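You operate a simulated robot arm through the tools that you are given. There is no shell and no other tool. Be economical: measure what you need, move in short steps, check, and stop when the job is done.

Carry out the task below with a simulated two-armed robot. There is one attempt and no reset: what you move stays moved.

JOB
Put the carton labelled "seals" from the third shelf from the floor from the top of the grey shelving on top of the black keypad and the carton that says "foil pouches" on the top of the dark-top bench. Take the teal pad on the third shelf from the floor from the top of the grey shelving and put it away on the top of the dark-top bench. Fetch the tall yellow stopper and set it on the blue pad. Put the carton marked "pads" from the top of the bench by the sink on the top of the steel cleaning bench and the carton that says "seal rings" on the middle shelf of the bench by the sink. Take the tall steel pot and put it in the floor of the sink basin. The order is free. Set down upright: carton, tall steel pot.

It is judged by the outcome, as a careful person would: the job done as asked, and still so three seconds after it is handed in. It fails if anything else is knocked over, pushed out of place, dropped, spilled or broken. A push-on lid holds only when it is set on centred and level and pressed home; a screw cap is set on level and turned clockwise until tight.

ROBOT AND FRAMES
Two 6-joint arms with two-finger parallel grippers on one trunk, on a base that drives. Base frame: it is fixed to the floor where the robot stands at the start and does not move with it; the origin is under the middle of the robot, x ahead of it, y to its left, z up. Units: m, degrees, N and s.
The left shoulder is at the start at [-0.077, 0.177, 0.832], the right one opposite. With the tool pointing down near the work surface each hand reaches from about 0.1 to 0.7 m from the robot's upright axis, wherever it stands, measured 20 degrees to its own side. Places, roughly: black keypad [0.5, -0.5, 1]; blue pad (6x5x2 cm) [-0.9, 0.1, 0.9]; carton marked gaskets, small carton with a blue st [0.5, 0, 1]; floor of the sink basin (21x21 cm) [0.4, -2.34, 0.74]; middle shelf of the bench by the sink [-1.2, -2.4, 0.4]; small carton with a red stripe, white carton marke [-1, -2.5, 1]; tall steel pot (8x8x14 cm) [-1.2, -2.3, 1]; tall yellow stopper (3x3x5 cm) [-1.3, -0.4, 0.9]; teal pad (6x5x5 cm) [0.5, -0.8, 0.9]; top of the dark-top bench [-4, 1.2, 0.9]; top of the steel cleaning bench [-4.7, -2.4, 0.9]. Payload 1.57 kg a hand.
Tool frame (each hand has its own): the origin (TCP) lies between the finger pads and is the grasp point; the fingertips stand 0.03 m ahead of it; z points along the fingers, y is the line along which they close. Largest opening 0.08 m; finger width 0.017, thickness 0.012; the body of the gripper, 0.04 by 0.082 m, starts 0.08 m behind the TCP.
Orientation is that of the tool frame in the base frame, as a unit quaternion [x, y, z, w]. With the fingers straight down and closing along the base's y, the tool's x points along the base's -x, its y along +y and its z along -z.

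CONTROLS
- The arms move only by the tool move_arm. It takes "left_plan", "right_plan" or both (then of equal length, played together; a hand with none holds still); each is a list that holds one entry, the list of rows, each a list of 6 numbers: the shift along the base's x, y, z in m, then the turn, a rotation vector about the base's x, y, z in rad. In form: [[[dx, dy, dz, wx, wy, wz], ...]]. A call has 1 to 12 rows; each row is the pose to reach, as a shift and turn from the pose commanded when the call began. "left_fingers" and "right_fingers" are, for a hand that has rows, the gripper command, from -1 (shut) to 1 (fully open), values between in proportion, set as the call begins (left out, the last holds). Rows are played at 5 a second. More than 0.05 m and 8.6 degrees between two rows, or a gripper value outside its range, and nothing of the call is played. A pose out of reach is approached as far as the arm can. The call stops where the force on the tool passes 40 N (or 10 N more than at its start, if that is more) or the arm is blocked; 0.2 s more then pass. The fingers move at their own pace (about 0.072 m/s each) and stop on an object; they squeeze with about 30 N. The grip force told is the motor's: it shows also when the fingers shut on nothing. Time passes only in rows, and 0.2 s behind the last, so rows that repeat a pose let the fingers close. The reply holds the time, the measured pose of the TCP, the force on the tool along the base axes, the opening and the grip force, in the units named above and with some noise, with the torque about the TCP (base axes, N m) and any sound that the robot's microphone picked up, and new pictures: "pictures" is both (left out), scene, wrist or none (wrist: the cameras of the hands that moved).
- Cameras (640 x 400 px; columns grow to the right, rows downward): "scene" is now at [-0.0101, 0.0472, 1.5308]; the picture's right is [0.83, -0.56, 0.00], its down [-0.52, -0.78, -0.36] and it looks along [0.20, 0.30, -0.93] (base axes); focal length 214 px, centre (320, 200). "left" rides on the left gripper at [0.072, 0.007, -0.122] in its tool frame; the picture's right is [-0.09, 1.00, 0.00], its down [-0.84, -0.08, -0.54] and it looks along [-0.54, -0.05, 0.84] (tool axes); focal length 238 px, centre (320, 200). "right" rides on the right gripper at [0.072, -0.007, -0.122] in its tool frame; the picture's right is [0.09, 1.00, 0.00], its down [-0.84, 0.08, -0.54] and it looks along [-0.54, 0.05, 0.84] (tool axes); focal length 238 px, centre (320, 200). There is no depth. A picture from a camera that has moved, and an enlarged one, comes with that camera's place and axes in the base frame and with its lens.
- move_column(by): slides the trunk up (or, below 0, down) by that many m; the arms and the scene camera ride with it, the base frame stays. It gives what a move gives, with no picture.
- drive_base(legs): drives the robot by 1 to 6 legs, each [ahead, left, turn to the left] in m, m and degrees, along the robot's own axes; the way and the turn of a leg run together, so that a leg with both is an arc; at most 1.5 m and 180 degrees a leg. The arms and the cameras ride along, it lands a little off, and it stops where it bumps. It gives what a move gives, and a new picture of the scene camera.
- aim_head(pan, tilt): turns the head with the scene camera to pan (to the left, within 143 degrees either way) and tilt (down, from -29 to 69), counted from straight ahead of the robot. It gives what a move gives, and a new picture of the scene camera.
- inspect(camera, box): a new picture of the part [left, top, right, bottom] of that camera's present view, enlarged. The clock stands still meanwhile.
- finish_job(): hands the job in; it is judged then, once.

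Work in short steps. Places have to be worked out from the pictures, the camera data and where the tool is seen: move nearer, look again, correct. Check each grasp and each placing, and mend what went wrong. You have 207 turns and 260 pictures in all, those below and enlarged ones among them. Open the grippers and draw the arms clear of the work before you hand the job in, unless the task says otherwise.

The tools are called after "Call:" as a command line: name --argument value ..., lists and objects as JSON in quotes. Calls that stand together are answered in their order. move_arm: Moves the arms, as the interface text tells. Its arguments: {"type":"object","properties":{"left_plan":{"type":"array","items":{"type":"array","items":{"type":"array","items":{"type":"number"}}}},"left_fingers":{"type":"number"},"right_plan":{"type":"array","items":{"type":"array","items":{"type":"array","items":{"type":"number"}}}},"right_fingers":{"type":"number"},"pictures":{"type":"string","enum":["both","scene","wrist","none"]}},"required":[]} The other tools are called the same way: move_column (by) slides the trunk up or down; drive_base (legs) drives the base; aim_head (pan, tilt) turns the head that bears the scene camera; inspect (camera, box) takes an enlarged picture of a part of a camera's view; finish_job () hands the job in.

At the start:

```text
time: 0.0
left_position: [0.2871, -0.013, 1.187]
left_tool_rot: [0.0, 1.0, 0.0, 0.001]
left_contact_force: [0.1, 0.0, -0.3]
left_torque: [-0.05, 0.0, -0.02]
left_grip_width: 0.0799
left_grasp_force: 0.1
right_position: [0.2978, -0.4066, 1.1329]
right_tool_rot: [-0.001, 1.0, 0.0, 0.0]
right_contact_force: [0.2, 0.4, -0.2]
right_torque: [0.01, 0.02, -0.01]
right_grip_width: 0.0801
right_grasp_force: 0.1
trunk travel left (down, up): [-0.275, 0.053]
robot x, y, heading: [-0.0023, 0.0015, 0.1]
head pan, tilt: [56.3, 68.8]
```

scene: 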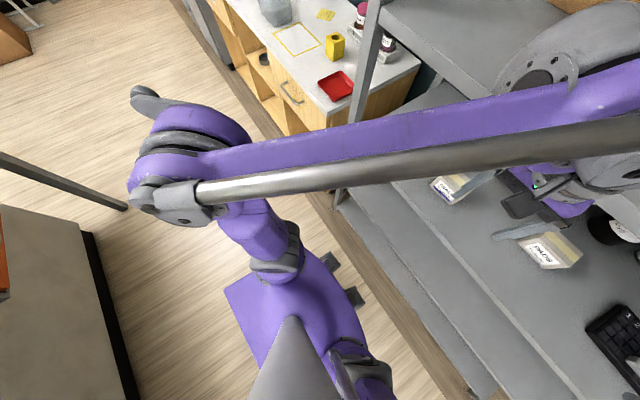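
right: 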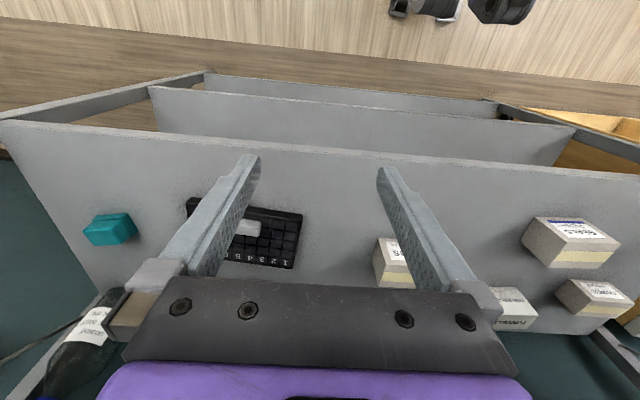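
left: 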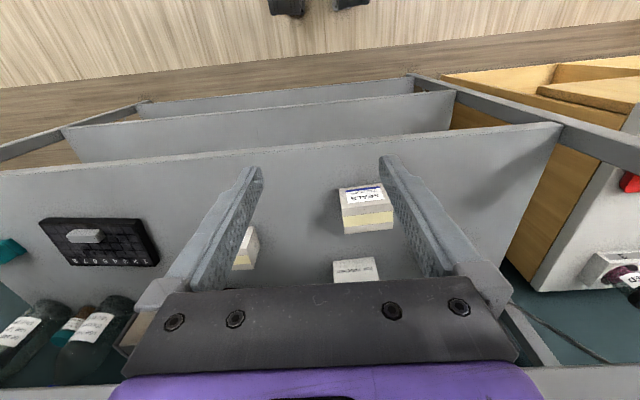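

I start by looking at the shelving ahead, with enlarged wrist views to read the carton labels.

Call:
aim_head --pan 0 --tilt 45

Call:
inspect --camera "left" --box '[220, 160, 400, 290]'

Call:
inspect --camera "right" --box '[360, 200, 640, 340]'

```text
time: 1.2
left_position: [0.2866, -0.0131, 1.1869]
left_tool_rot: [0.0, 1.0, 0.0, 0.0]
left_contact_force: [0.0, -1.2, 0.0]
left_torque: [0.02, -0.04, 0.03]
left_grip_width: 0.0802
left_grasp_force: 0.1
right_position: [0.2969, -0.4063, 1.1327]
right_tool_rot: [-0.001, 1.0, 0.001, 0.001]
right_contact_force: [0.0, -0.7, -0.4]
right_torque: [0.03, 0.0, 0.02]
right_grip_width: 0.0798
right_grasp_force: 0.1
trunk travel left (down, up): [-0.275, 0.053]
robot x, y, heading: [-0.0023, 0.0011, -0.2]
head pan, tilt: [0.0, 45.0]
camera scene: at [0.0402, 0.0008, 1.5597], right [0.0, -1.0, 0.0], down [-0.71, 0.0, -0.71], along [0.71, 0.0, -0.71], focal length 214 px, centre (320, 200)
```

scene: 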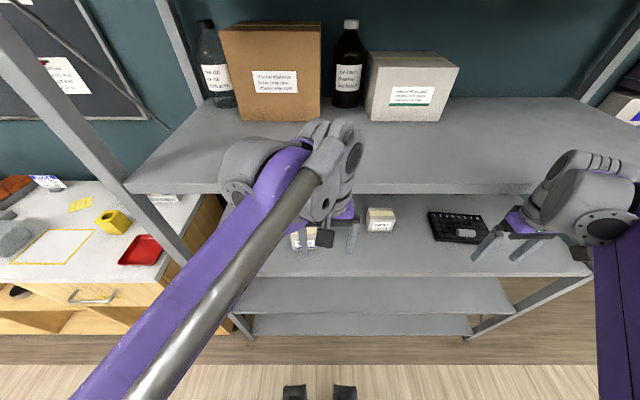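

```text
3.08 times, centred on (310, 225) of left
camera zoom: at [0.2137, -0.0059, 1.3082], right [0.09, 1.0, 0.0], down [0.84, -0.08, 0.54], along [0.54, -0.05, -0.84], focal length 733 px, centre (351, 123)
```

zoom: 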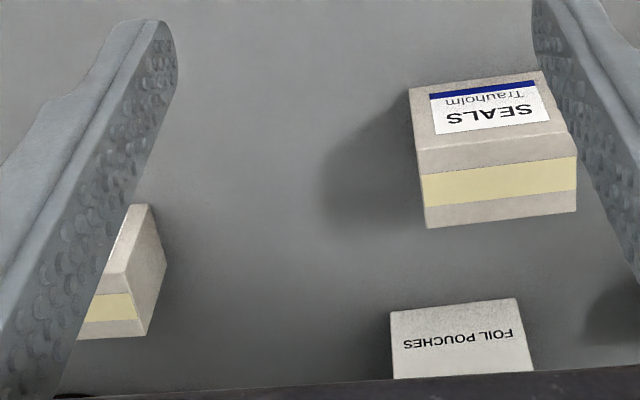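

```text
2.29 times, centred on (500, 270) of right
camera zoom: at [0.2273, -0.4128, 1.2547], right [-0.09, 1.0, 0.0], down [0.84, 0.08, 0.54], along [0.54, 0.05, -0.84], focal length 545 px, centre (-91, 40)
```

zoom: 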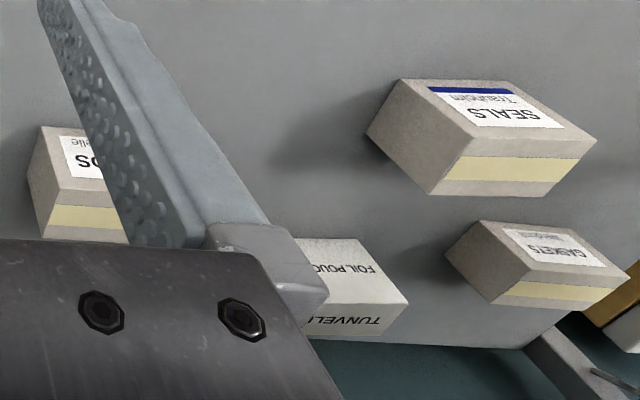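

The SEALS, foil-pouches and gaskets cartons stand on this shelf, but the left arm hides them. I draw the left arm back and to the left for a clear view.

Call:
move_arm --left_plan '[[[-0.045, 0, 0, 0, 0, 0], [-0.06, 0.04, 0, 0, 0, 0], [-0.06, 0.085, 0, 0, 0, 0], [-0.06, 0.13, 0, 0, 0, 0], [-0.06, 0.175, 0, 0, 0, 0], [-0.06, 0.22, 0, 0, 0, 0]]]' --pictures "both"

Call:
inspect --camera "scene" --box '[200, 180, 520, 380]'

```text
time: 2.6
left_position: [0.2263, 0.2057, 1.1871]
left_tool_rot: [-0.001, 1.0, 0.0, -0.001]
left_contact_force: [0.1, 0.2, -0.6]
left_torque: [0.03, 0.0, -0.04]
left_grip_width: 0.0802
left_grasp_force: 0.1
right_position: [0.2974, -0.4071, 1.1321]
right_tool_rot: [0.0, 1.0, 0.0, 0.0]
right_contact_force: [-0.2, -0.6, 0.6]
right_torque: [0.0, 0.0, -0.02]
right_grip_width: 0.0801
right_grasp_force: 0.0
trunk travel left (down, up): [-0.275, 0.053]
robot x, y, heading: [-0.0021, 0.0023, 0.1]
head pan, tilt: [0.0, 45.0]
camera scene: at [0.0404, 0.0008, 1.5597], right [0.0, -1.0, 0.0], down [-0.71, 0.0, -0.71], along [0.71, 0.0, -0.71], focal length 214 px, centre (320, 200)
camera left: at [0.1543, 0.2139, 1.3086], right [0.09, 1.0, 0.0], down [0.84, -0.08, 0.54], along [0.54, -0.05, -0.84], focal length 238 px, centre (320, 200)
```

scene: 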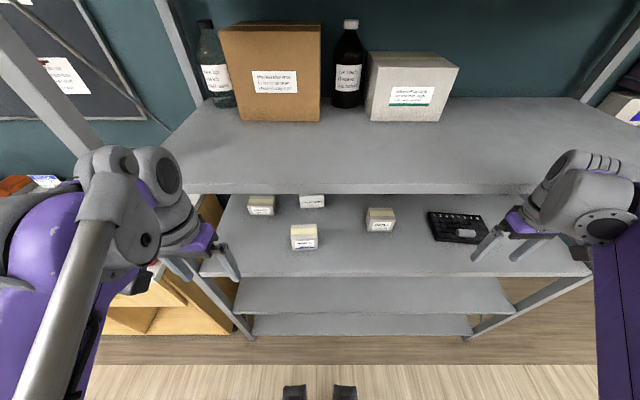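
left: 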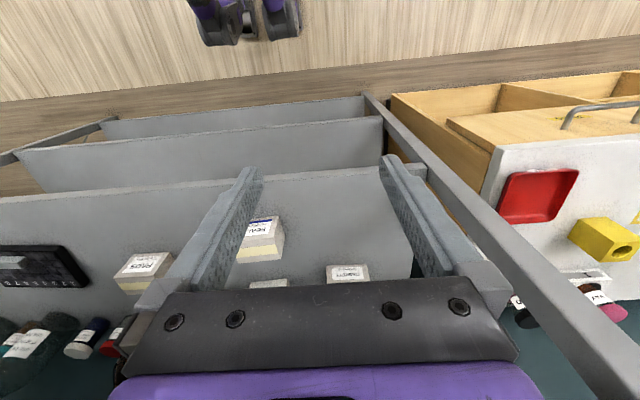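

```text
2.00 times, centred on (360, 280) of scene
camera zoom: at [0.0404, 0.0008, 1.5597], right [0.0, -1.0, 0.0], down [-0.71, 0.0, -0.71], along [0.71, 0.0, -0.71], focal length 429 px, centre (240, 40)
```

zoom: 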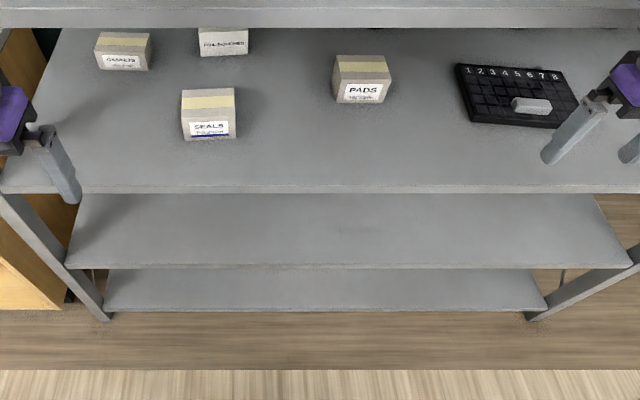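

Triangulation puts the shelf top at z≈0.90 with SEALS' front at about (0.453, 0.05), but the width looks close to the gripper limit. I zoom in to measure it.

Call:
inspect --camera "scene" --box '[240, 190, 340, 255]'

Call:
inspect --camera "scene" --box '[360, 190, 500, 260]'

Call:
inspect --camera "right" --box '[60, 180, 320, 340]'

```text
6.15 times, centred on (290, 222) of scene
camera zoom: at [0.0404, 0.0008, 1.5597], right [0.0, -1.0, 0.0], down [-0.71, 0.0, -0.71], along [0.71, 0.0, -0.71], focal length 1320 px, centre (505, 62)
```

zoom: 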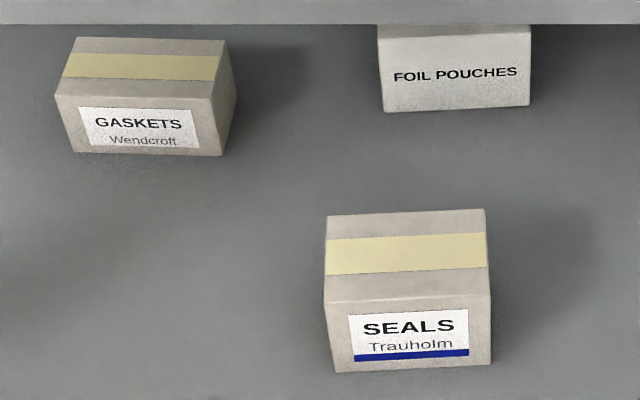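

```text
4.57 times, centred on (430, 225) of scene
camera zoom: at [0.0404, 0.0008, 1.5597], right [0.0, -1.0, 0.0], down [-0.71, 0.0, -0.71], along [0.71, 0.0, -0.71], focal length 980 px, centre (-183, 86)
```

zoom: 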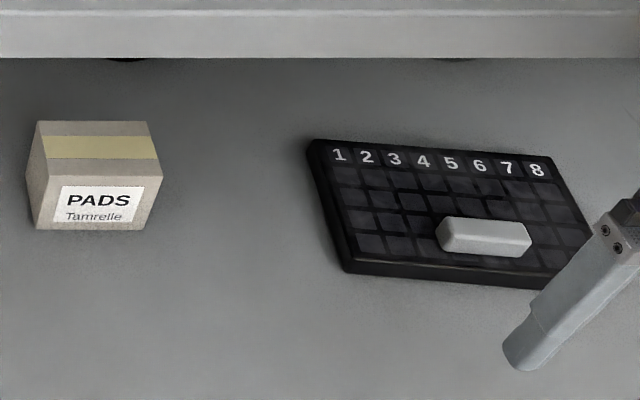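

```text
2.46 times, centred on (190, 260) of right
camera zoom: at [0.2274, -0.4128, 1.2547], right [-0.09, 1.0, 0.0], down [0.84, 0.08, 0.54], along [0.54, 0.05, -0.84], focal length 587 px, centre (640, 52)
```

zoom: 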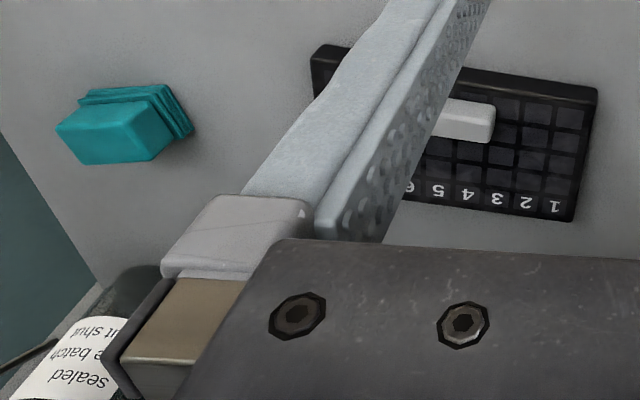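

SEALS comes out at about 9 cm wide, 6 cm deep and 6.7 cm high, so it has to be gripped across its depth (closing along x) with the hand leaning in from the left under the upper shelf. I yaw the left hand 90° first.

Call:
move_arm --left_plan '[[[-0.01, 0, 0, 0, 0, 0.143], [-0.02, 0, 0, 0, 0, 0.286], [-0.03, 0, 0, 0, 0, 0.429], [-0.03, 0, 0, 0, 0, 0.571], [-0.03, 0, 0, 0, 0, 0.714], [-0.03, 0, 0, 0, 0, 0.857], [-0.03, 0, 0, 0, 0, 1.0], [-0.03, 0, 0, 0, 0, 1.143], [-0.03, 0, 0, 0, 0, 1.286], [-0.03, 0, 0, 0, 0, 1.429], [-0.03, 0, 0, 0, 0, 1.571]]]' --pictures "scene"

```text
time: 5.0
left_position: [0.1973, 0.2056, 1.1864]
left_tool_rot: [0.708, -0.706, 0.0, 0.0]
left_contact_force: [0.1, 0.0, 0.1]
left_torque: [0.01, 0.03, 0.03]
left_grip_width: 0.0802
left_grasp_force: 0.2
right_position: [0.2982, -0.4064, 1.132]
right_tool_rot: [0.0, 1.0, 0.0, 0.0]
right_contact_force: [0.5, 0.0, -0.6]
right_torque: [0.0, -0.02, 0.01]
right_grip_width: 0.0798
right_grasp_force: 0.2
trunk travel left (down, up): [-0.275, 0.053]
robot x, y, heading: [-0.0002, -0.0006, 0.3]
head pan, tilt: [0.0, 45.0]
camera scene: at [0.0402, 0.0007, 1.5597], right [0.0, -1.0, 0.0], down [-0.71, 0.0, -0.71], along [0.71, 0.0, -0.71], focal length 214 px, centre (320, 200)
```

scene: 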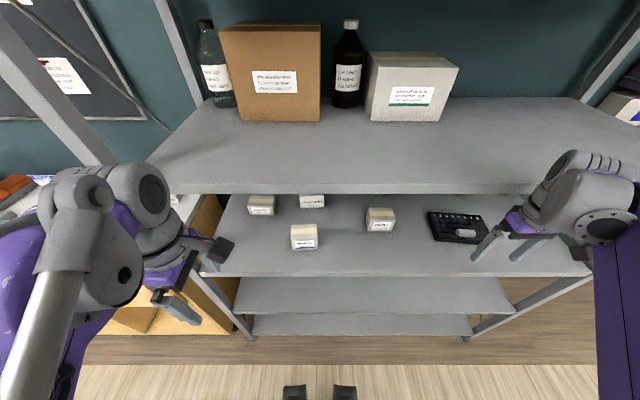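

The yaw works. Now I tilt the hand about 42° so its wrist leans to the left, lowering towards shelf-gap height while still in front of the shelf.

Call:
move_arm --left_plan '[[[0, -0.03, -0.03, -0.145, 0, 0], [0, -0.06, -0.06, -0.29, 0, 0], [0, -0.09, -0.09, -0.435, 0, 0], [0, -0.11, -0.12, -0.58, 0, 0], [0, -0.12, -0.15, -0.725, 0, 0]]]' --pictures "both"

```text
time: 6.2
left_position: [0.1959, 0.0868, 1.0362]
left_tool_rot: [0.661, -0.66, 0.252, 0.251]
left_contact_force: [-0.3, -0.3, -0.7]
left_torque: [-0.03, 0.0, -0.01]
left_grip_width: 0.0801
left_grasp_force: 0.1
right_position: [0.2965, -0.4059, 1.1326]
right_tool_rot: [0.0, 1.0, -0.001, 0.0]
right_contact_force: [0.2, 0.6, 0.2]
right_torque: [-0.01, -0.01, 0.0]
right_grip_width: 0.0799
right_grasp_force: 0.1
trunk travel left (down, up): [-0.275, 0.053]
robot x, y, heading: [0.002, -0.0023, -0.1]
head pan, tilt: [0.0, 45.0]
camera scene: at [0.0408, 0.0009, 1.5597], right [0.0, -1.0, 0.0], down [-0.71, 0.0, -0.71], along [0.71, 0.0, -0.71], focal length 214 px, centre (320, 200)
camera left: at [0.189, 0.1153, 1.1747], right [-1.0, 0.07, -0.06], down [0.08, 0.99, -0.15], along [0.05, -0.16, -0.99], focal length 238 px, centre (320, 200)
```

scene: 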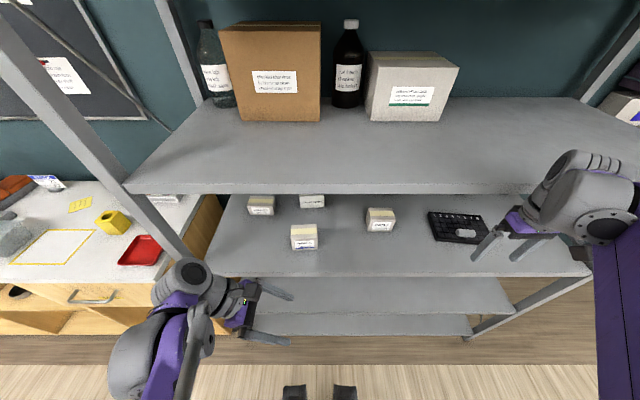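
left: 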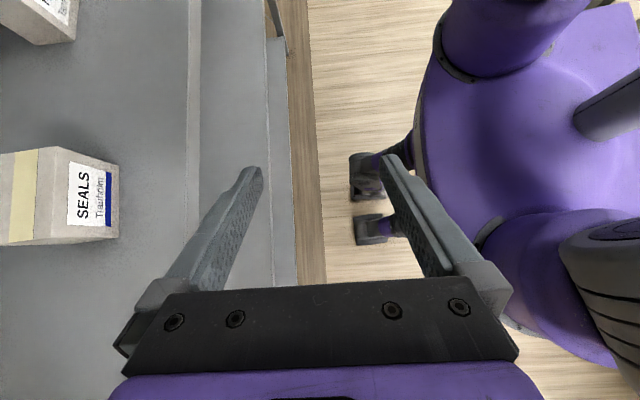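

The left hand would come too near the shelf's left post when entering, so mirroring this with the right arm (leaning from the right) suits SEALS and the keypad better. I move the left arm aside and yaw the right hand -90°.

Call:
move_arm --left_plan '[[[-0.02, 0.03, 0, 0, 0, 0], [-0.04, 0.06, 0, 0, 0, 0], [-0.06, 0.09, 0, 0, 0, 0], [-0.08, 0.12, 0, 0, 0, 0], [-0.08, 0.15, 0, 0, 0, 0], [-0.08, 0.15, 0, 0, 0, 0], [-0.08, 0.15, 0, 0, 0, 0], [-0.08, 0.15, 0, 0, 0, 0], [-0.08, 0.15, 0, 0, 0, 0], [-0.08, 0.15, 0, 0, 0, 0], [-0.08, 0.15, 0, 0, 0, 0]]]' --right_plan '[[[-0.03, 0, 0, 0, 0, -0.143], [-0.06, 0, 0, 0, 0, -0.286], [-0.09, 0, 0, 0, 0, -0.429], [-0.1, 0.03, 0, 0, 0, -0.571], [-0.1, 0.06, 0, 0, 0, -0.714], [-0.1, 0.09, 0, 0, 0, -0.857], [-0.1, 0.12, 0, 0, 0, -1.0], [-0.1, 0.14, 0, 0, 0, -1.143], [-0.1, 0.16, 0, 0, 0, -1.286], [-0.1, 0.18, 0, 0, 0, -1.429], [-0.1, 0.2, 0, 0, 0, -1.571]]]' --pictures "none"

Call:
move_arm --right_plan '[[[0, 0.03, -0.03, 0.145, 0, 0], [0, 0.06, -0.06, 0.29, 0, 0], [0, 0.09, -0.09, 0.435, 0, 0], [0, 0.11, -0.12, 0.58, 0, 0], [0, 0.13, -0.15, 0.725, 0, 0], [0, 0.13, -0.185, 0.725, 0, 0.06]]]' --pictures "both"

```text
time: 8.7
left_position: [0.1383, 0.2098, 1.0327]
left_tool_rot: [-0.654, 0.668, -0.248, -0.253]
left_contact_force: [-0.4, -0.5, 0.0]
left_torque: [0.0, -0.02, 0.01]
left_grip_width: 0.0803
left_grasp_force: 0.0
left hand out of reach, approached as far as the arm can: row 4, 5, 6, 7, 8, 9, 10, 11
right_position: [0.1972, -0.2063, 1.1327]
right_tool_rot: [0.708, 0.706, -0.001, -0.001]
right_contact_force: [-0.1, -0.8, -0.1]
right_torque: [-0.01, -0.01, -0.01]
right_grip_width: 0.0801
right_grasp_force: 0.0
trunk travel left (down, up): [-0.275, 0.053]
robot x, y, heading: [0.0021, -0.0008, 0.1]
head pan, tilt: [0.0, 45.0]
```

```text
time: 10.1
left_position: [0.1378, 0.2112, 1.0321]
left_tool_rot: [-0.655, 0.668, -0.248, -0.251]
left_contact_force: [0.2, 0.6, 0.5]
left_torque: [-0.02, -0.01, 0.0]
left_grip_width: 0.0801
left_grasp_force: 0.0
right_position: [0.1988, -0.076, 0.9471]
right_tool_rot: [0.64, 0.681, 0.252, -0.251]
right_contact_force: [0.3, 0.2, -0.2]
right_torque: [0.02, 0.02, 0.0]
right_grip_width: 0.08
right_grasp_force: 0.0
trunk travel left (down, up): [-0.275, 0.053]
robot x, y, heading: [-0.0023, -0.0011, -0.1]
head pan, tilt: [0.0, 45.0]
camera scene: at [0.0412, 0.0004, 1.5597], right [0.0, -1.0, 0.0], down [-0.71, 0.0, -0.71], along [0.71, 0.0, -0.71], focal length 214 px, centre (320, 200)
camera right: at [0.1931, -0.1039, 1.0858], right [0.99, 0.12, 0.08], down [0.14, -0.98, -0.15], along [0.06, 0.16, -0.99], focal length 238 px, centre (320, 200)
```

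scene: 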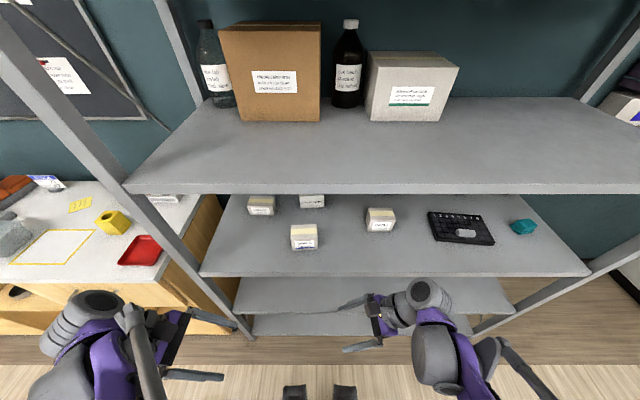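
right: 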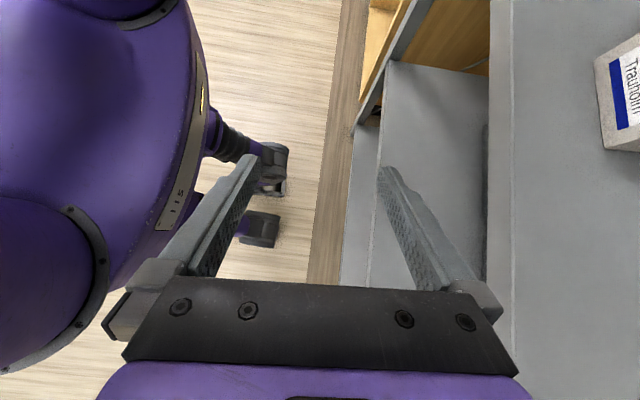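

The right arm is in its leaning pose at z≈0.947. I zoom on the keypad and teal pad now they are clear, and slide the right hand into the shelf beside SEALS.

Call:
inspect --camera "scene" --box '[420, 195, 560, 265]'

Call:
move_arm --right_plan '[[[0.045, 0, 0, 0, 0, 0], [0.09, 0, 0, 0, 0, 0], [0.135, 0, 0, 0, 0, 0], [0.18, 0, 0, 0, 0, 0], [0.22, 0, 0, 0, 0, 0], [0.26, 0, 0, 0, 0, 0], [0.284, 0, 0, 0, 0, 0]]]' --pictures "both"

```text
4.57 times, centred on (490, 230) of scene
camera zoom: at [0.0412, 0.0004, 1.5597], right [0.0, -1.0, 0.0], down [-0.71, 0.0, -0.71], along [0.71, 0.0, -0.71], focal length 980 px, centre (-457, 63)
```

zoom: 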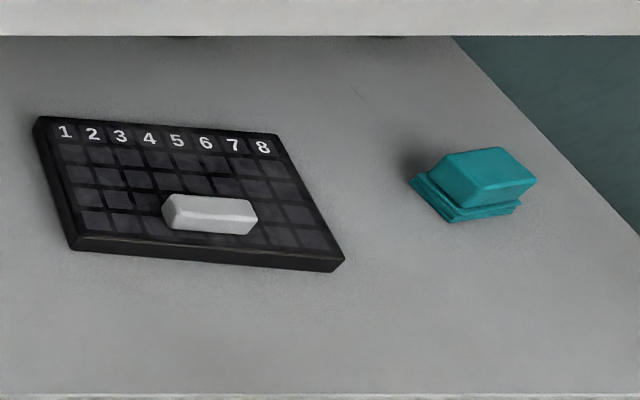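

```text
time: 11.7
left_position: [0.138, 0.2123, 1.0327]
left_tool_rot: [-0.655, 0.667, -0.248, -0.253]
left_contact_force: [1.2, -0.4, 0.1]
left_torque: [-0.02, 0.01, 0.03]
left_grip_width: 0.0799
left_grasp_force: 0.0
right_position: [0.4814, -0.0758, 0.9473]
right_tool_rot: [0.64, 0.682, 0.251, -0.251]
right_contact_force: [-0.7, -0.2, 0.2]
right_torque: [0.0, -0.02, -0.02]
right_grip_width: 0.0798
right_grasp_force: 0.0
trunk travel left (down, up): [-0.275, 0.053]
robot x, y, heading: [-0.0017, 0.0017, 0.1]
head pan, tilt: [0.0, 45.0]
camera scene: at [0.0406, 0.0007, 1.5597], right [0.0, -1.0, 0.0], down [-0.71, 0.0, -0.71], along [0.71, 0.0, -0.71], focal length 214 px, centre (320, 200)
camera right: at [0.4747, -0.1034, 1.0861], right [0.99, 0.12, 0.08], down [0.13, -0.98, -0.15], along [0.06, 0.16, -0.99], focal length 238 px, centre (320, 200)
```

scene: 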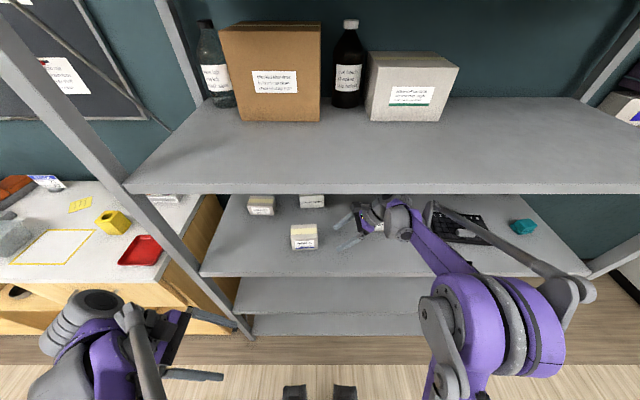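
right: 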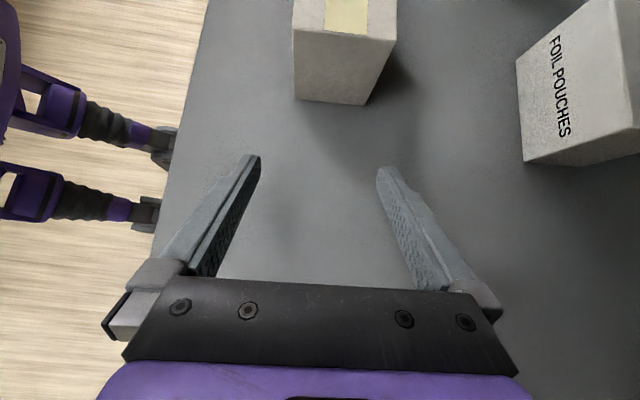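

SEALS' side face spans x≈0.456–0.514 at y≈0.01, centred between the fingers. I slide in along +y about 12.5 cm, then grip.

Call:
move_arm --right_plan '[[[0.002, 0.04, -0.004, 0, 0, 0], [0.002, 0.08, -0.007, 0, 0, 0], [0.001, 0.11, -0.008, 0, 0, 0], [0.001, 0.127, -0.008, 0, 0, 0]]]' --pictures "wrist"

Call:
move_arm --right_plan '[[[0, 0, 0, 0, 0, 0], [0, 0, 0, 0, 0, 0], [0, 0, 0, 0, 0, 0]]]' --right_fingers -1 --pictures "wrist"

```text
time: 12.7
left_position: [0.1378, 0.2112, 1.0332]
left_tool_rot: [-0.655, 0.668, -0.247, -0.252]
left_contact_force: [0.4, -0.2, -0.2]
left_torque: [-0.03, -0.03, -0.01]
left_grip_width: 0.0799
left_grasp_force: 0.1
right_position: [0.4824, 0.0508, 0.9382]
right_tool_rot: [0.641, 0.681, 0.25, -0.25]
right_contact_force: [0.0, -0.3, -0.2]
right_torque: [0.05, 0.01, 0.0]
right_grip_width: 0.0801
right_grasp_force: 0.1
trunk travel left (down, up): [-0.275, 0.053]
robot x, y, heading: [0.0005, -0.001, -0.0]
head pan, tilt: [0.0, 45.0]
camera right: at [0.4761, 0.0237, 1.0782], right [0.99, 0.12, 0.08], down [0.13, -0.98, -0.15], along [0.06, 0.16, -0.99], focal length 238 px, centre (320, 200)
```

right: 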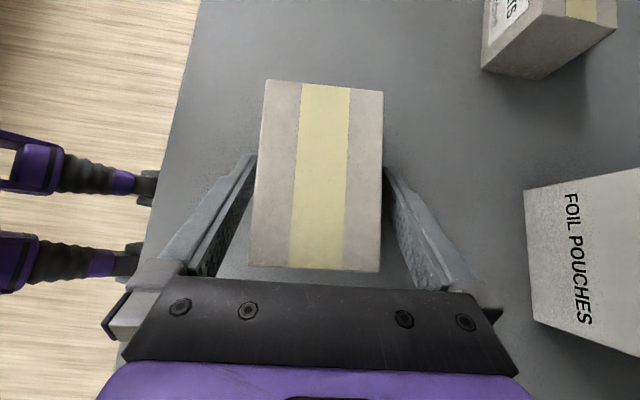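

```text
time: 13.4
left_position: [0.1383, 0.2123, 1.0337]
left_tool_rot: [-0.654, 0.668, -0.248, -0.252]
left_contact_force: [-0.5, -0.1, -0.5]
left_torque: [-0.01, 0.01, 0.02]
left_grip_width: 0.08
left_grasp_force: 0.1
right_position: [0.4834, 0.0503, 0.9398]
right_tool_rot: [0.64, 0.682, 0.251, -0.25]
right_contact_force: [0.0, 0.7, 2.1]
right_torque: [0.03, 0.08, -0.03]
right_grip_width: 0.0599
right_grasp_force: 29.8
trunk travel left (down, up): [-0.275, 0.053]
robot x, y, heading: [-0.0009, 0.0011, -0.1]
head pan, tilt: [0.0, 45.0]
camera right: at [0.4759, 0.0234, 1.0783], right [0.99, 0.12, 0.08], down [0.13, -0.98, -0.15], along [0.06, 0.16, -0.99], focal length 238 px, centre (320, 200)
```

right: 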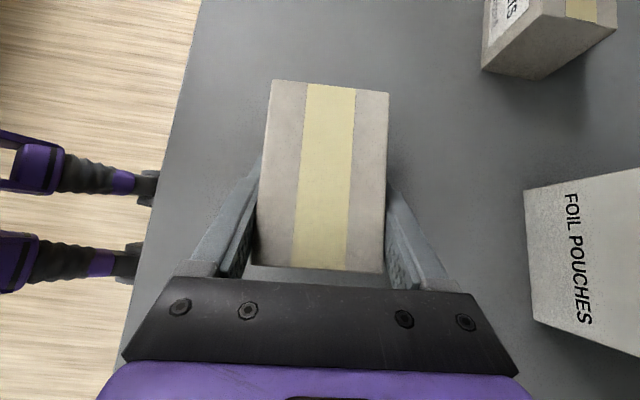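

SEALS is gripped at 6.0 cm width. I lift it 4.5 cm, draw it towards the shelf front to pass the PADS carton, then carry it to the right.

Call:
move_arm --right_plan '[[[0, 0, 0.025, 0, 0, 0], [0, 0, 0.045, 0, 0, 0], [-0.04, 0, 0.045, 0, 0, 0], [-0.083, 0, 0.045, 0, 0, 0], [-0.083, -0.049, 0.045, 0, 0, 0], [-0.083, -0.098, 0.045, 0, 0, 0], [-0.083, -0.147, 0.045, 0, 0, 0], [-0.083, -0.196, 0.045, 0, 0, 0], [-0.083, -0.245, 0.045, 0, 0, 0], [-0.083, -0.294, 0.045, 0, 0, 0], [-0.083, -0.343, 0.045, 0, 0, 0]]]' --pictures "scene"

Call:
move_arm --right_plan '[[[0, -0.049, 0, 0, 0, -0.04], [0, -0.098, 0, 0, 0, -0.08], [0, -0.147, 0, 0, 0, -0.12], [0, -0.196, 0, 0, 0, -0.16], [0.045, -0.207, 0, 0, 0, -0.16], [0.09, -0.207, 0, 0, 0, -0.16], [0.13, -0.207, 0, 0, 0, -0.16], [0.175, -0.207, 0, 0, 0, -0.16]]]' --pictures "both"

```text
time: 15.8
left_position: [0.1396, 0.2128, 1.0342]
left_tool_rot: [-0.656, 0.668, -0.247, -0.251]
left_contact_force: [0.0, -0.8, 0.8]
left_torque: [0.05, -0.01, 0.02]
left_grip_width: 0.08
left_grasp_force: 0.0
right_position: [0.3997, -0.2942, 0.984]
right_tool_rot: [0.64, 0.682, 0.251, -0.251]
right_contact_force: [0.7, -0.2, 0.3]
right_torque: [0.01, 0.01, 0.0]
right_grip_width: 0.0592
right_grasp_force: 30.2
trunk travel left (down, up): [-0.275, 0.053]
robot x, y, heading: [-0.0029, -0.0005, -0.2]
head pan, tilt: [0.0, 45.0]
camera scene: at [0.0405, -0.0007, 1.5597], right [0.0, -1.0, 0.0], down [-0.71, 0.0, -0.71], along [0.71, 0.0, -0.71], focal length 214 px, centre (320, 200)
```

scene: 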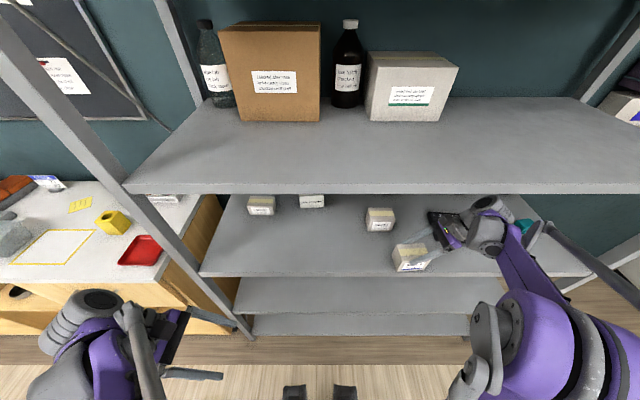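

```text
time: 17.6
left_position: [0.1378, 0.2145, 1.0344]
left_tool_rot: [-0.654, 0.668, -0.249, -0.251]
left_contact_force: [-0.3, -0.8, 0.8]
left_torque: [-0.04, -0.02, -0.01]
left_grip_width: 0.08
left_grasp_force: 0.0
right_position: [0.5485, -0.4812, 0.9798]
right_tool_rot: [0.692, 0.628, 0.271, -0.23]
right_contact_force: [-8.9, -4.2, 25.1]
right_torque: [0.42, 0.44, 0.23]
right_grip_width: 0.0592
right_grasp_force: 30.5
right hand out of reach, approached as far as the arm can: row 8
trunk travel left (down, up): [-0.275, 0.053]
robot x, y, heading: [0.0001, -0.0014, -0.2]
head pan, tilt: [0.0, 45.0]
camera scene: at [0.0365, 0.0025, 1.5601], right [0.0, -1.0, 0.0], down [-0.71, 0.0, -0.71], along [0.71, 0.0, -0.71], focal length 214 px, centre (320, 200)
camera right: at [0.5373, -0.506, 1.1192], right [1.0, -0.04, 0.08], down [-0.02, -0.99, -0.15], along [0.09, 0.15, -0.99], focal length 238 px, centre (320, 200)
```

scene: 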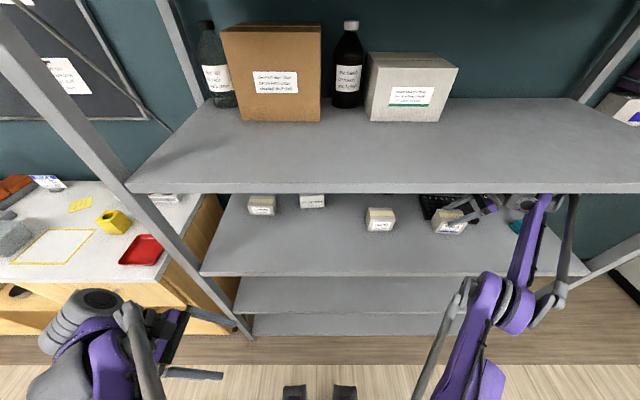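
right: 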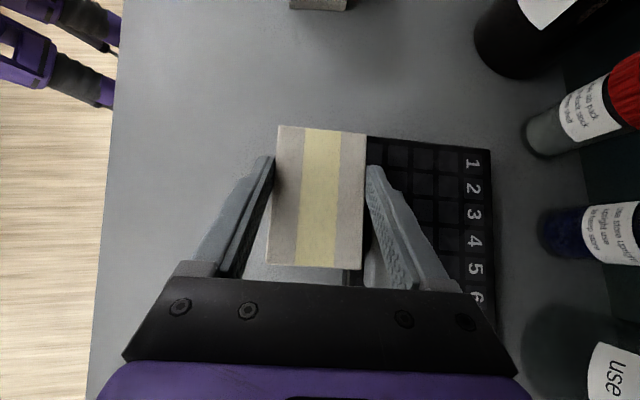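

There is an upward force and the arm is at its limit of reach; perhaps the stretched forearm touches the shelf edge. I back out, swing the hand left again, and then bring the base right and closer instead.

Call:
move_arm --right_plan '[[[-0.03, 0, 0.005, 0, 0, 0], [-0.07, 0, 0.005, 0, 0, 0], [-0.11, 0, 0.005, 0, 0, 0], [-0.15, 0, 0.005, 0, 0, 0], [-0.18, 0.04, 0.005, 0, 0, 0], [-0.18, 0.085, 0.005, 0, 0, 0], [-0.18, 0.13, 0.005, 0, 0, 0], [-0.18, 0.175, 0.005, 0, 0, 0], [-0.18, 0.22, 0.005, 0, 0, 0], [-0.18, 0.265, 0.005, 0, 0, 0], [-0.18, 0.31, 0.005, 0, 0, 0]]]' --pictures "both"

```text
time: 20.1
left_position: [0.1394, 0.2149, 1.0332]
left_tool_rot: [-0.655, 0.668, -0.248, -0.252]
left_contact_force: [-0.7, 0.5, -0.1]
left_torque: [-0.01, 0.0, 0.01]
left_grip_width: 0.0801
left_grasp_force: 0.0
right_position: [0.3715, -0.1705, 0.9802]
right_tool_rot: [0.693, 0.628, 0.269, -0.23]
right_contact_force: [-0.6, -0.1, 0.6]
right_torque: [0.0, 0.01, 0.0]
right_grip_width: 0.0594
right_grasp_force: 30.0
trunk travel left (down, up): [-0.275, 0.053]
robot x, y, heading: [-0.001, 0.0016, 0.0]
head pan, tilt: [0.0, 45.0]
camera scene: at [0.0399, 0.0016, 1.5597], right [0.0, -1.0, 0.0], down [-0.71, 0.0, -0.71], along [0.71, 0.0, -0.71], focal length 214 px, centre (320, 200)
camera right: at [0.3602, -0.1959, 1.12], right [1.0, -0.04, 0.08], down [-0.02, -0.99, -0.15], along [0.09, 0.14, -0.99], focal length 238 px, centre (320, 200)
```

scene: 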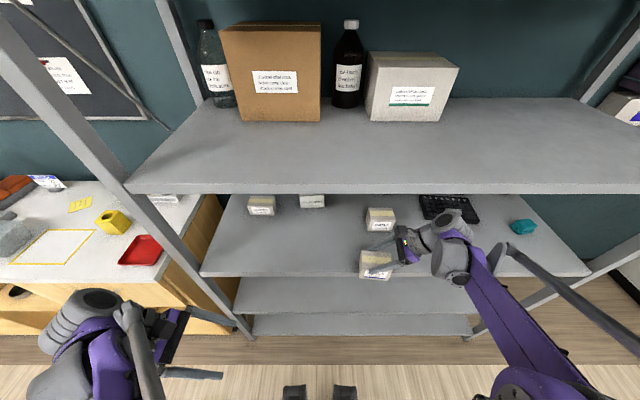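
right: 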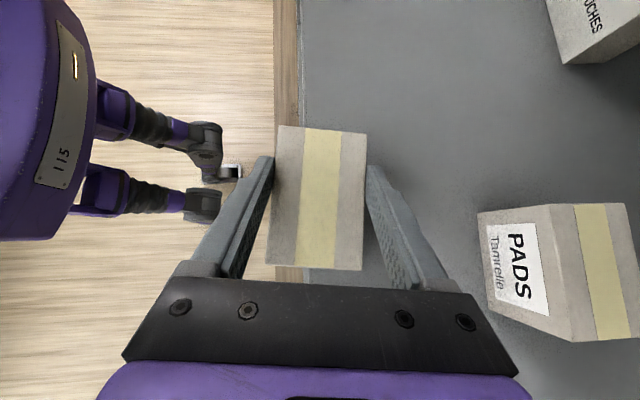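

The keypad looks to have shifted towards the back. I zoom in on it before going on.

Call:
inspect --camera "scene" --box '[400, 185, 540, 255]'

```text
4.57 times, centred on (470, 220) of scene
camera zoom: at [0.0399, 0.0016, 1.5597], right [0.0, -1.0, 0.0], down [-0.71, 0.0, -0.71], along [0.71, 0.0, -0.71], focal length 980 px, centre (-366, 109)
```

zoom: 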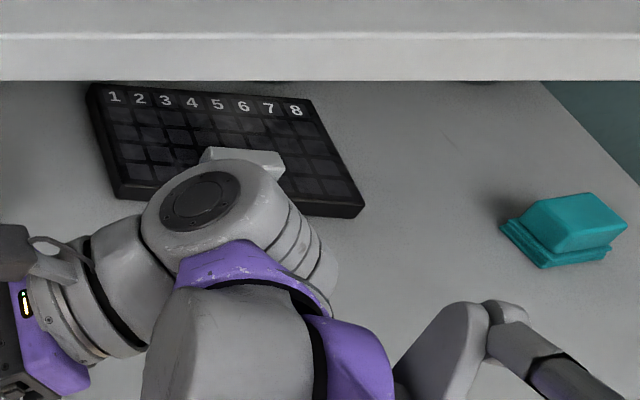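

My carried carton hit the grey block on the keypad (taller than I judged) and pushed the keypad about 10 cm back. I'll set SEALS down temporarily at the shelf front, drag the keypad back to its original place, and regrip.

Call:
move_arm --right_plan '[[[0.04, 0.02, 0, 0, 0, 0], [0.08, 0.03, 0, 0, 0, 0], [0.08, 0.03, -0.025, 0, 0, 0], [0.08, 0.03, -0.037, 0, 0, 0], [0.08, 0.03, -0.044, 0, 0, 0]]]' --pictures "none"

```text
time: 21.2
left_position: [0.1396, 0.2137, 1.0341]
left_tool_rot: [-0.655, 0.668, -0.249, -0.252]
left_contact_force: [0.0, 0.2, 0.7]
left_torque: [0.06, -0.03, 0.0]
left_grip_width: 0.08
left_grasp_force: 0.1
right_position: [0.4509, -0.1405, 0.9372]
right_tool_rot: [0.692, 0.629, 0.27, -0.23]
right_contact_force: [1.0, -0.2, 24.7]
right_torque: [-0.03, 0.78, 0.12]
right_grip_width: 0.0597
right_grasp_force: 29.8
trunk travel left (down, up): [-0.275, 0.053]
robot x, y, heading: [-0.0017, -0.0017, -0.1]
head pan, tilt: [0.0, 45.0]
```

SEALS has touched down on the shelf. I release and withdraw the hand to the right and slightly up.

Call:
move_arm --right_plan '[[[0, 0, 0.003, 0, 0, 0], [0, 0, 0.003, 0, 0, 0], [0, -0.03, 0.01, 0, 0, 0], [0, -0.07, 0.025, 0, 0, 0], [0, -0.11, 0.035, 0, 0, 0], [-0.04, -0.13, 0.035, 0, 0, 0], [-0.08, -0.13, 0.035, 0, 0, 0]]]' --right_fingers 1 --pictures "both"

```text
time: 22.9
left_position: [0.1402, 0.2148, 1.0339]
left_tool_rot: [-0.655, 0.668, -0.249, -0.252]
left_contact_force: [-0.9, 0.1, -0.3]
left_torque: [0.04, -0.03, -0.02]
left_grip_width: 0.0802
left_grasp_force: 0.2
right_position: [0.3703, -0.2702, 0.9725]
right_tool_rot: [0.692, 0.629, 0.27, -0.229]
right_contact_force: [0.1, -0.5, 0.3]
right_torque: [0.01, 0.01, 0.01]
right_grip_width: 0.0798
right_grasp_force: 0.1
trunk travel left (down, up): [-0.275, 0.053]
robot x, y, heading: [0.0019, 0.0049, 0.2]
head pan, tilt: [0.0, 45.0]
camera scene: at [0.0391, 0.0013, 1.5597], right [0.0, -1.0, 0.0], down [-0.71, 0.0, -0.71], along [0.71, 0.0, -0.71], focal length 214 px, centre (320, 200)
camera right: at [0.3587, -0.2965, 1.1122], right [1.0, -0.04, 0.08], down [-0.02, -0.99, -0.15], along [0.09, 0.14, -0.99], focal length 238 px, centre (320, 200)
```

scene: 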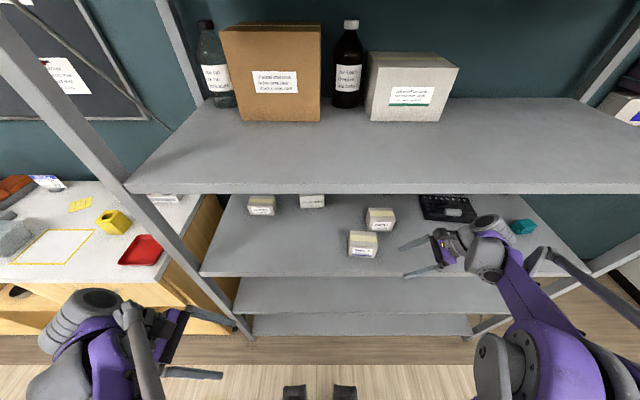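
right: 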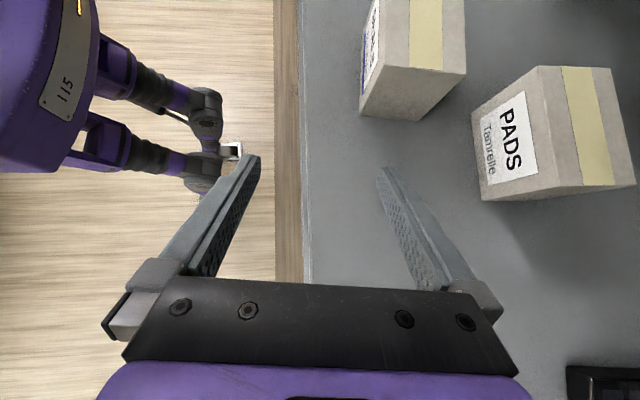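

SEALS stands upright on the shelf. I pull the right hand out of the shelf and then drive the base right 0.30 m and forward 0.08 m.

Call:
move_arm --right_plan '[[[-0.045, 0, 0, 0, 0, 0], [-0.09, 0, 0, 0, 0, 0], [-0.13, 0.03, 0, 0, 0, 0], [-0.13, 0.07, 0, 0, 0, 0], [-0.13, 0.11, 0, 0, 0, 0]]]' --pictures "none"

Call:
drive_base --legs '[[0, -0.3, 0], [0.08, 0, 0]]'

```text
time: 24.1
left_position: [0.1398, 0.2146, 1.0339]
left_tool_rot: [-0.655, 0.668, -0.249, -0.251]
left_contact_force: [-0.1, -0.3, 0.1]
left_torque: [0.0, -0.03, 0.0]
left_grip_width: 0.0799
left_grasp_force: 0.1
right_position: [0.2407, -0.1602, 0.9737]
right_tool_rot: [0.693, 0.628, 0.27, -0.229]
right_contact_force: [0.3, -0.5, -0.3]
right_torque: [-0.03, 0.01, 0.04]
right_grip_width: 0.0801
right_grasp_force: 0.1
trunk travel left (down, up): [-0.275, 0.053]
robot x, y, heading: [0.0019, 0.0003, 0.0]
head pan, tilt: [0.0, 45.0]
```

```text
time: 27.9
left_position: [0.2186, -0.0871, 1.0339]
left_tool_rot: [-0.656, 0.668, -0.247, -0.251]
left_contact_force: [-0.8, 0.7, -0.3]
left_torque: [-0.02, 0.02, -0.01]
left_grip_width: 0.0802
left_grasp_force: 0.2
right_position: [0.3201, -0.4598, 0.9716]
right_tool_rot: [0.692, 0.628, 0.271, -0.23]
right_contact_force: [0.2, 1.2, -0.6]
right_torque: [0.01, 0.02, 0.05]
right_grip_width: 0.0801
right_grasp_force: 0.1
trunk travel left (down, up): [-0.275, 0.053]
robot x, y, heading: [0.0774, -0.3018, 0.1]
head pan, tilt: [0.0, 45.0]
camera scene: at [0.1193, -0.2991, 1.5596], right [0.0, -1.0, 0.0], down [-0.71, 0.0, -0.71], along [0.71, 0.0, -0.71], focal length 214 px, centre (320, 200)
```

scene: 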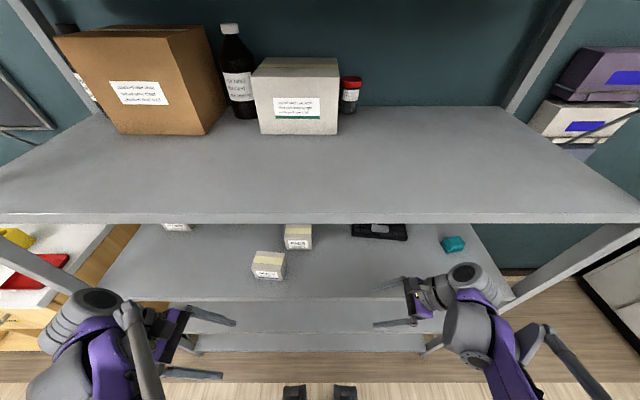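

Base moved as planned. I raise the right hand to z≈1.0 and move it in over the keypad to look with the wrist camera.

Call:
move_arm --right_plan '[[[0, 0, 0.03, 0, 0, 0], [0.04, -0.02, 0.035, 0, 0, 0], [0.085, -0.05, 0.035, 0, 0, 0], [0.13, -0.08, 0.035, 0, 0, 0], [0.17, -0.1, 0.035, 0, 0, 0], [0.21, -0.11, 0.035, 0, 0, 0], [0.25, -0.12, 0.035, 0, 0, 0]]]' --pictures "both"

```text
refused: row 3 steps farther than a row can; nothing moved
```

Call:
move_arm --right_plan '[[[0, 0, 0.03, 0, 0, 0], [0.04, -0.02, 0.035, 0, 0, 0], [0.08, -0.04, 0.035, 0, 0, 0], [0.12, -0.06, 0.035, 0, 0, 0], [0.16, -0.08, 0.035, 0, 0, 0], [0.2, -0.1, 0.035, 0, 0, 0], [0.24, -0.12, 0.035, 0, 0, 0]]]' --pictures "both"

```text
time: 29.7
left_position: [0.1548, -0.0729, 1.0364]
left_tool_rot: [-0.647, 0.673, -0.258, -0.247]
left_contact_force: [-1.2, 0.8, 0.3]
left_torque: [-0.06, -0.05, -0.01]
left_grip_width: 0.08
left_grasp_force: 0.0
right_position: [0.4834, -0.5655, 1.0264]
right_tool_rot: [0.692, 0.631, 0.277, -0.218]
right_contact_force: [0.1, -0.2, -0.2]
right_torque: [0.03, 0.0, 0.01]
right_grip_width: 0.08
right_grasp_force: 0.1
trunk travel left (down, up): [-0.275, 0.053]
robot x, y, heading: [0.036, -0.2958, -0.6]
head pan, tilt: [0.0, 45.0]
stopped in row 7 (right hand): the arm was blocked; the commanded pose is now the measured one
camera scene: at [0.0399, -0.2793, 1.5616], right [-0.01, -1.0, 0.01], down [-0.69, 0.0, -0.72], along [0.72, -0.01, -0.69], focal length 214 px, centre (320, 200)
camera right: at [0.4676, -0.59, 1.1651], right [0.99, -0.04, 0.11], down [-0.03, -0.99, -0.14], along [0.11, 0.13, -0.98], focal length 238 px, centre (320, 200)
```

scene: 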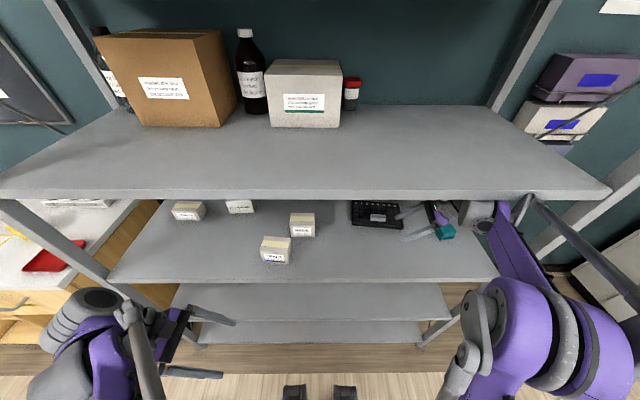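
right: 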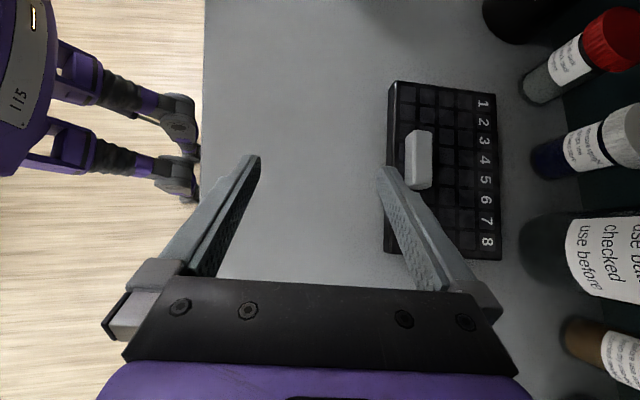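

The forearm met the shelf's right-hand post and the base got nudged back. So near the right end, the left hand (leaning from the left) is the one to use; I withdraw the right hand first.

Call:
move_arm --right_plan '[[[-0.03, 0.02, -0.01, 0, 0, 0], [-0.06, 0.04, -0.02, 0, 0, 0], [-0.1, 0.06, -0.03, 0, 0, 0], [-0.14, 0.08, -0.03, 0, 0, 0], [-0.18, 0.1, -0.03, 0, 0, 0], [-0.22, 0.1, -0.03, 0, 0, 0]]]' --pictures "scene"

```text
time: 31.1
left_position: [0.1796, -0.0856, 1.0339]
left_tool_rot: [-0.653, 0.67, -0.248, -0.252]
left_contact_force: [1.0, 0.1, 0.3]
left_torque: [0.0, 0.02, 0.02]
left_grip_width: 0.0802
left_grasp_force: 0.1
right_position: [0.2931, -0.4785, 0.9791]
right_tool_rot: [0.693, 0.628, 0.27, -0.229]
right_contact_force: [-0.1, 1.1, 0.3]
right_torque: [0.0, -0.03, 0.02]
right_grip_width: 0.0801
right_grasp_force: 0.1
trunk travel left (down, up): [-0.275, 0.053]
robot x, y, heading: [0.0407, -0.2964, -0.0]
head pan, tilt: [0.0, 45.0]
camera scene: at [0.0795, -0.2971, 1.5597], right [0.0, -1.0, 0.0], down [-0.71, 0.0, -0.71], along [0.71, 0.0, -0.71], focal length 214 px, centre (320, 200)
```

scene: 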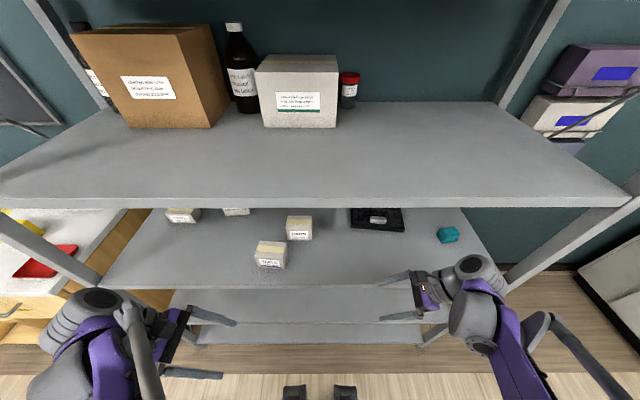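

Now I tuck the right hand back and drive right 0.2 m and forward 0.05 m so the left hand can reach the keypad leaning from the left.

Call:
move_arm --right_plan '[[[-0.04, 0.02, 0, 0, 0, 0], [-0.08, 0.04, 0, 0, 0, 0], [-0.12, 0.06, 0, 0, 0, 0], [-0.14, 0.08, 0, 0, 0, 0]]]' --pictures "none"

Call:
drive_base --legs '[[0, -0.2, 0], [0.05, 0, 0]]'

```text
time: 32.1
left_position: [0.181, -0.0849, 1.0339]
left_tool_rot: [-0.654, 0.669, -0.248, -0.252]
left_contact_force: [-1.0, -0.2, 0.1]
left_torque: [0.02, 0.0, -0.01]
left_grip_width: 0.0801
left_grasp_force: 0.0
right_position: [0.1529, -0.3978, 0.9791]
right_tool_rot: [0.692, 0.628, 0.27, -0.23]
right_contact_force: [0.5, -0.6, 0.4]
right_torque: [0.03, -0.03, 0.0]
right_grip_width: 0.0799
right_grasp_force: 0.0
trunk travel left (down, up): [-0.275, 0.053]
robot x, y, heading: [0.0418, -0.2992, -0.2]
head pan, tilt: [0.0, 45.0]
```

```text
time: 35.0
left_position: [0.2304, -0.2848, 1.033]
left_tool_rot: [-0.654, 0.669, -0.247, -0.253]
left_contact_force: [0.5, -0.5, -0.2]
left_torque: [-0.02, 0.01, 0.0]
left_grip_width: 0.08
left_grasp_force: 0.0
right_position: [0.2014, -0.5968, 0.9785]
right_tool_rot: [0.692, 0.628, 0.27, -0.229]
right_contact_force: [0.4, -0.6, 1.0]
right_torque: [0.06, 0.02, -0.01]
right_grip_width: 0.08
right_grasp_force: 0.1
trunk travel left (down, up): [-0.275, 0.053]
robot x, y, heading: [0.0864, -0.4979, 0.0]
head pan, tilt: [0.0, 45.0]
camera scene: at [0.1289, -0.4968, 1.5596], right [0.0, -1.0, 0.0], down [-0.71, 0.0, -0.71], along [0.71, 0.0, -0.71], focal length 214 px, centre (320, 200)
```

scene: 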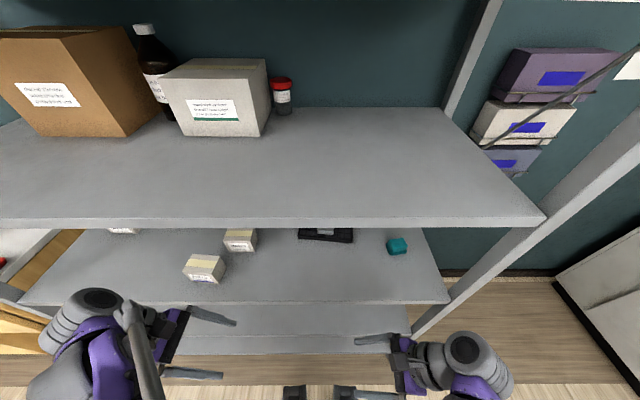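

The left hand now has the keypad ahead of it. I raise the trunk 5 cm for more forearm clearance above the cartons, then move the left hand in partway and look.

Call:
move_column --by 0.05

Call:
move_arm --left_plan '[[[0.04, -0.02, -0.01, 0, 0, 0], [0.08, -0.05, -0.02, 0, 0, 0], [0.12, -0.08, -0.03, 0, 0, 0], [0.16, -0.11, -0.04, 0, 0, 0], [0.2, -0.14, -0.05, 0, 0, 0], [0.24, -0.165, -0.06, 0, 0, 0]]]' --pictures "both"

```text
time: 35.9
left_position: [0.2568, -0.2855, 1.0981]
left_tool_rot: [-0.646, 0.677, -0.266, -0.23]
left_contact_force: [0.1, 0.3, -0.7]
left_torque: [0.05, -0.03, 0.0]
left_grip_width: 0.0806
left_grasp_force: 0.2
right_position: [0.2301, -0.5984, 1.0393]
right_tool_rot: [0.684, 0.636, 0.288, -0.213]
right_contact_force: [-0.5, -0.1, -0.4]
right_torque: [0.0, -0.01, -0.01]
right_grip_width: 0.0797
right_grasp_force: 0.0
trunk travel left (down, up): [-0.325, 0.003]
robot x, y, heading: [0.0871, -0.4986, -0.1]
head pan, tilt: [0.0, 45.0]
```

```text
refused: row 2 steps farther than a row can; nothing moved
```

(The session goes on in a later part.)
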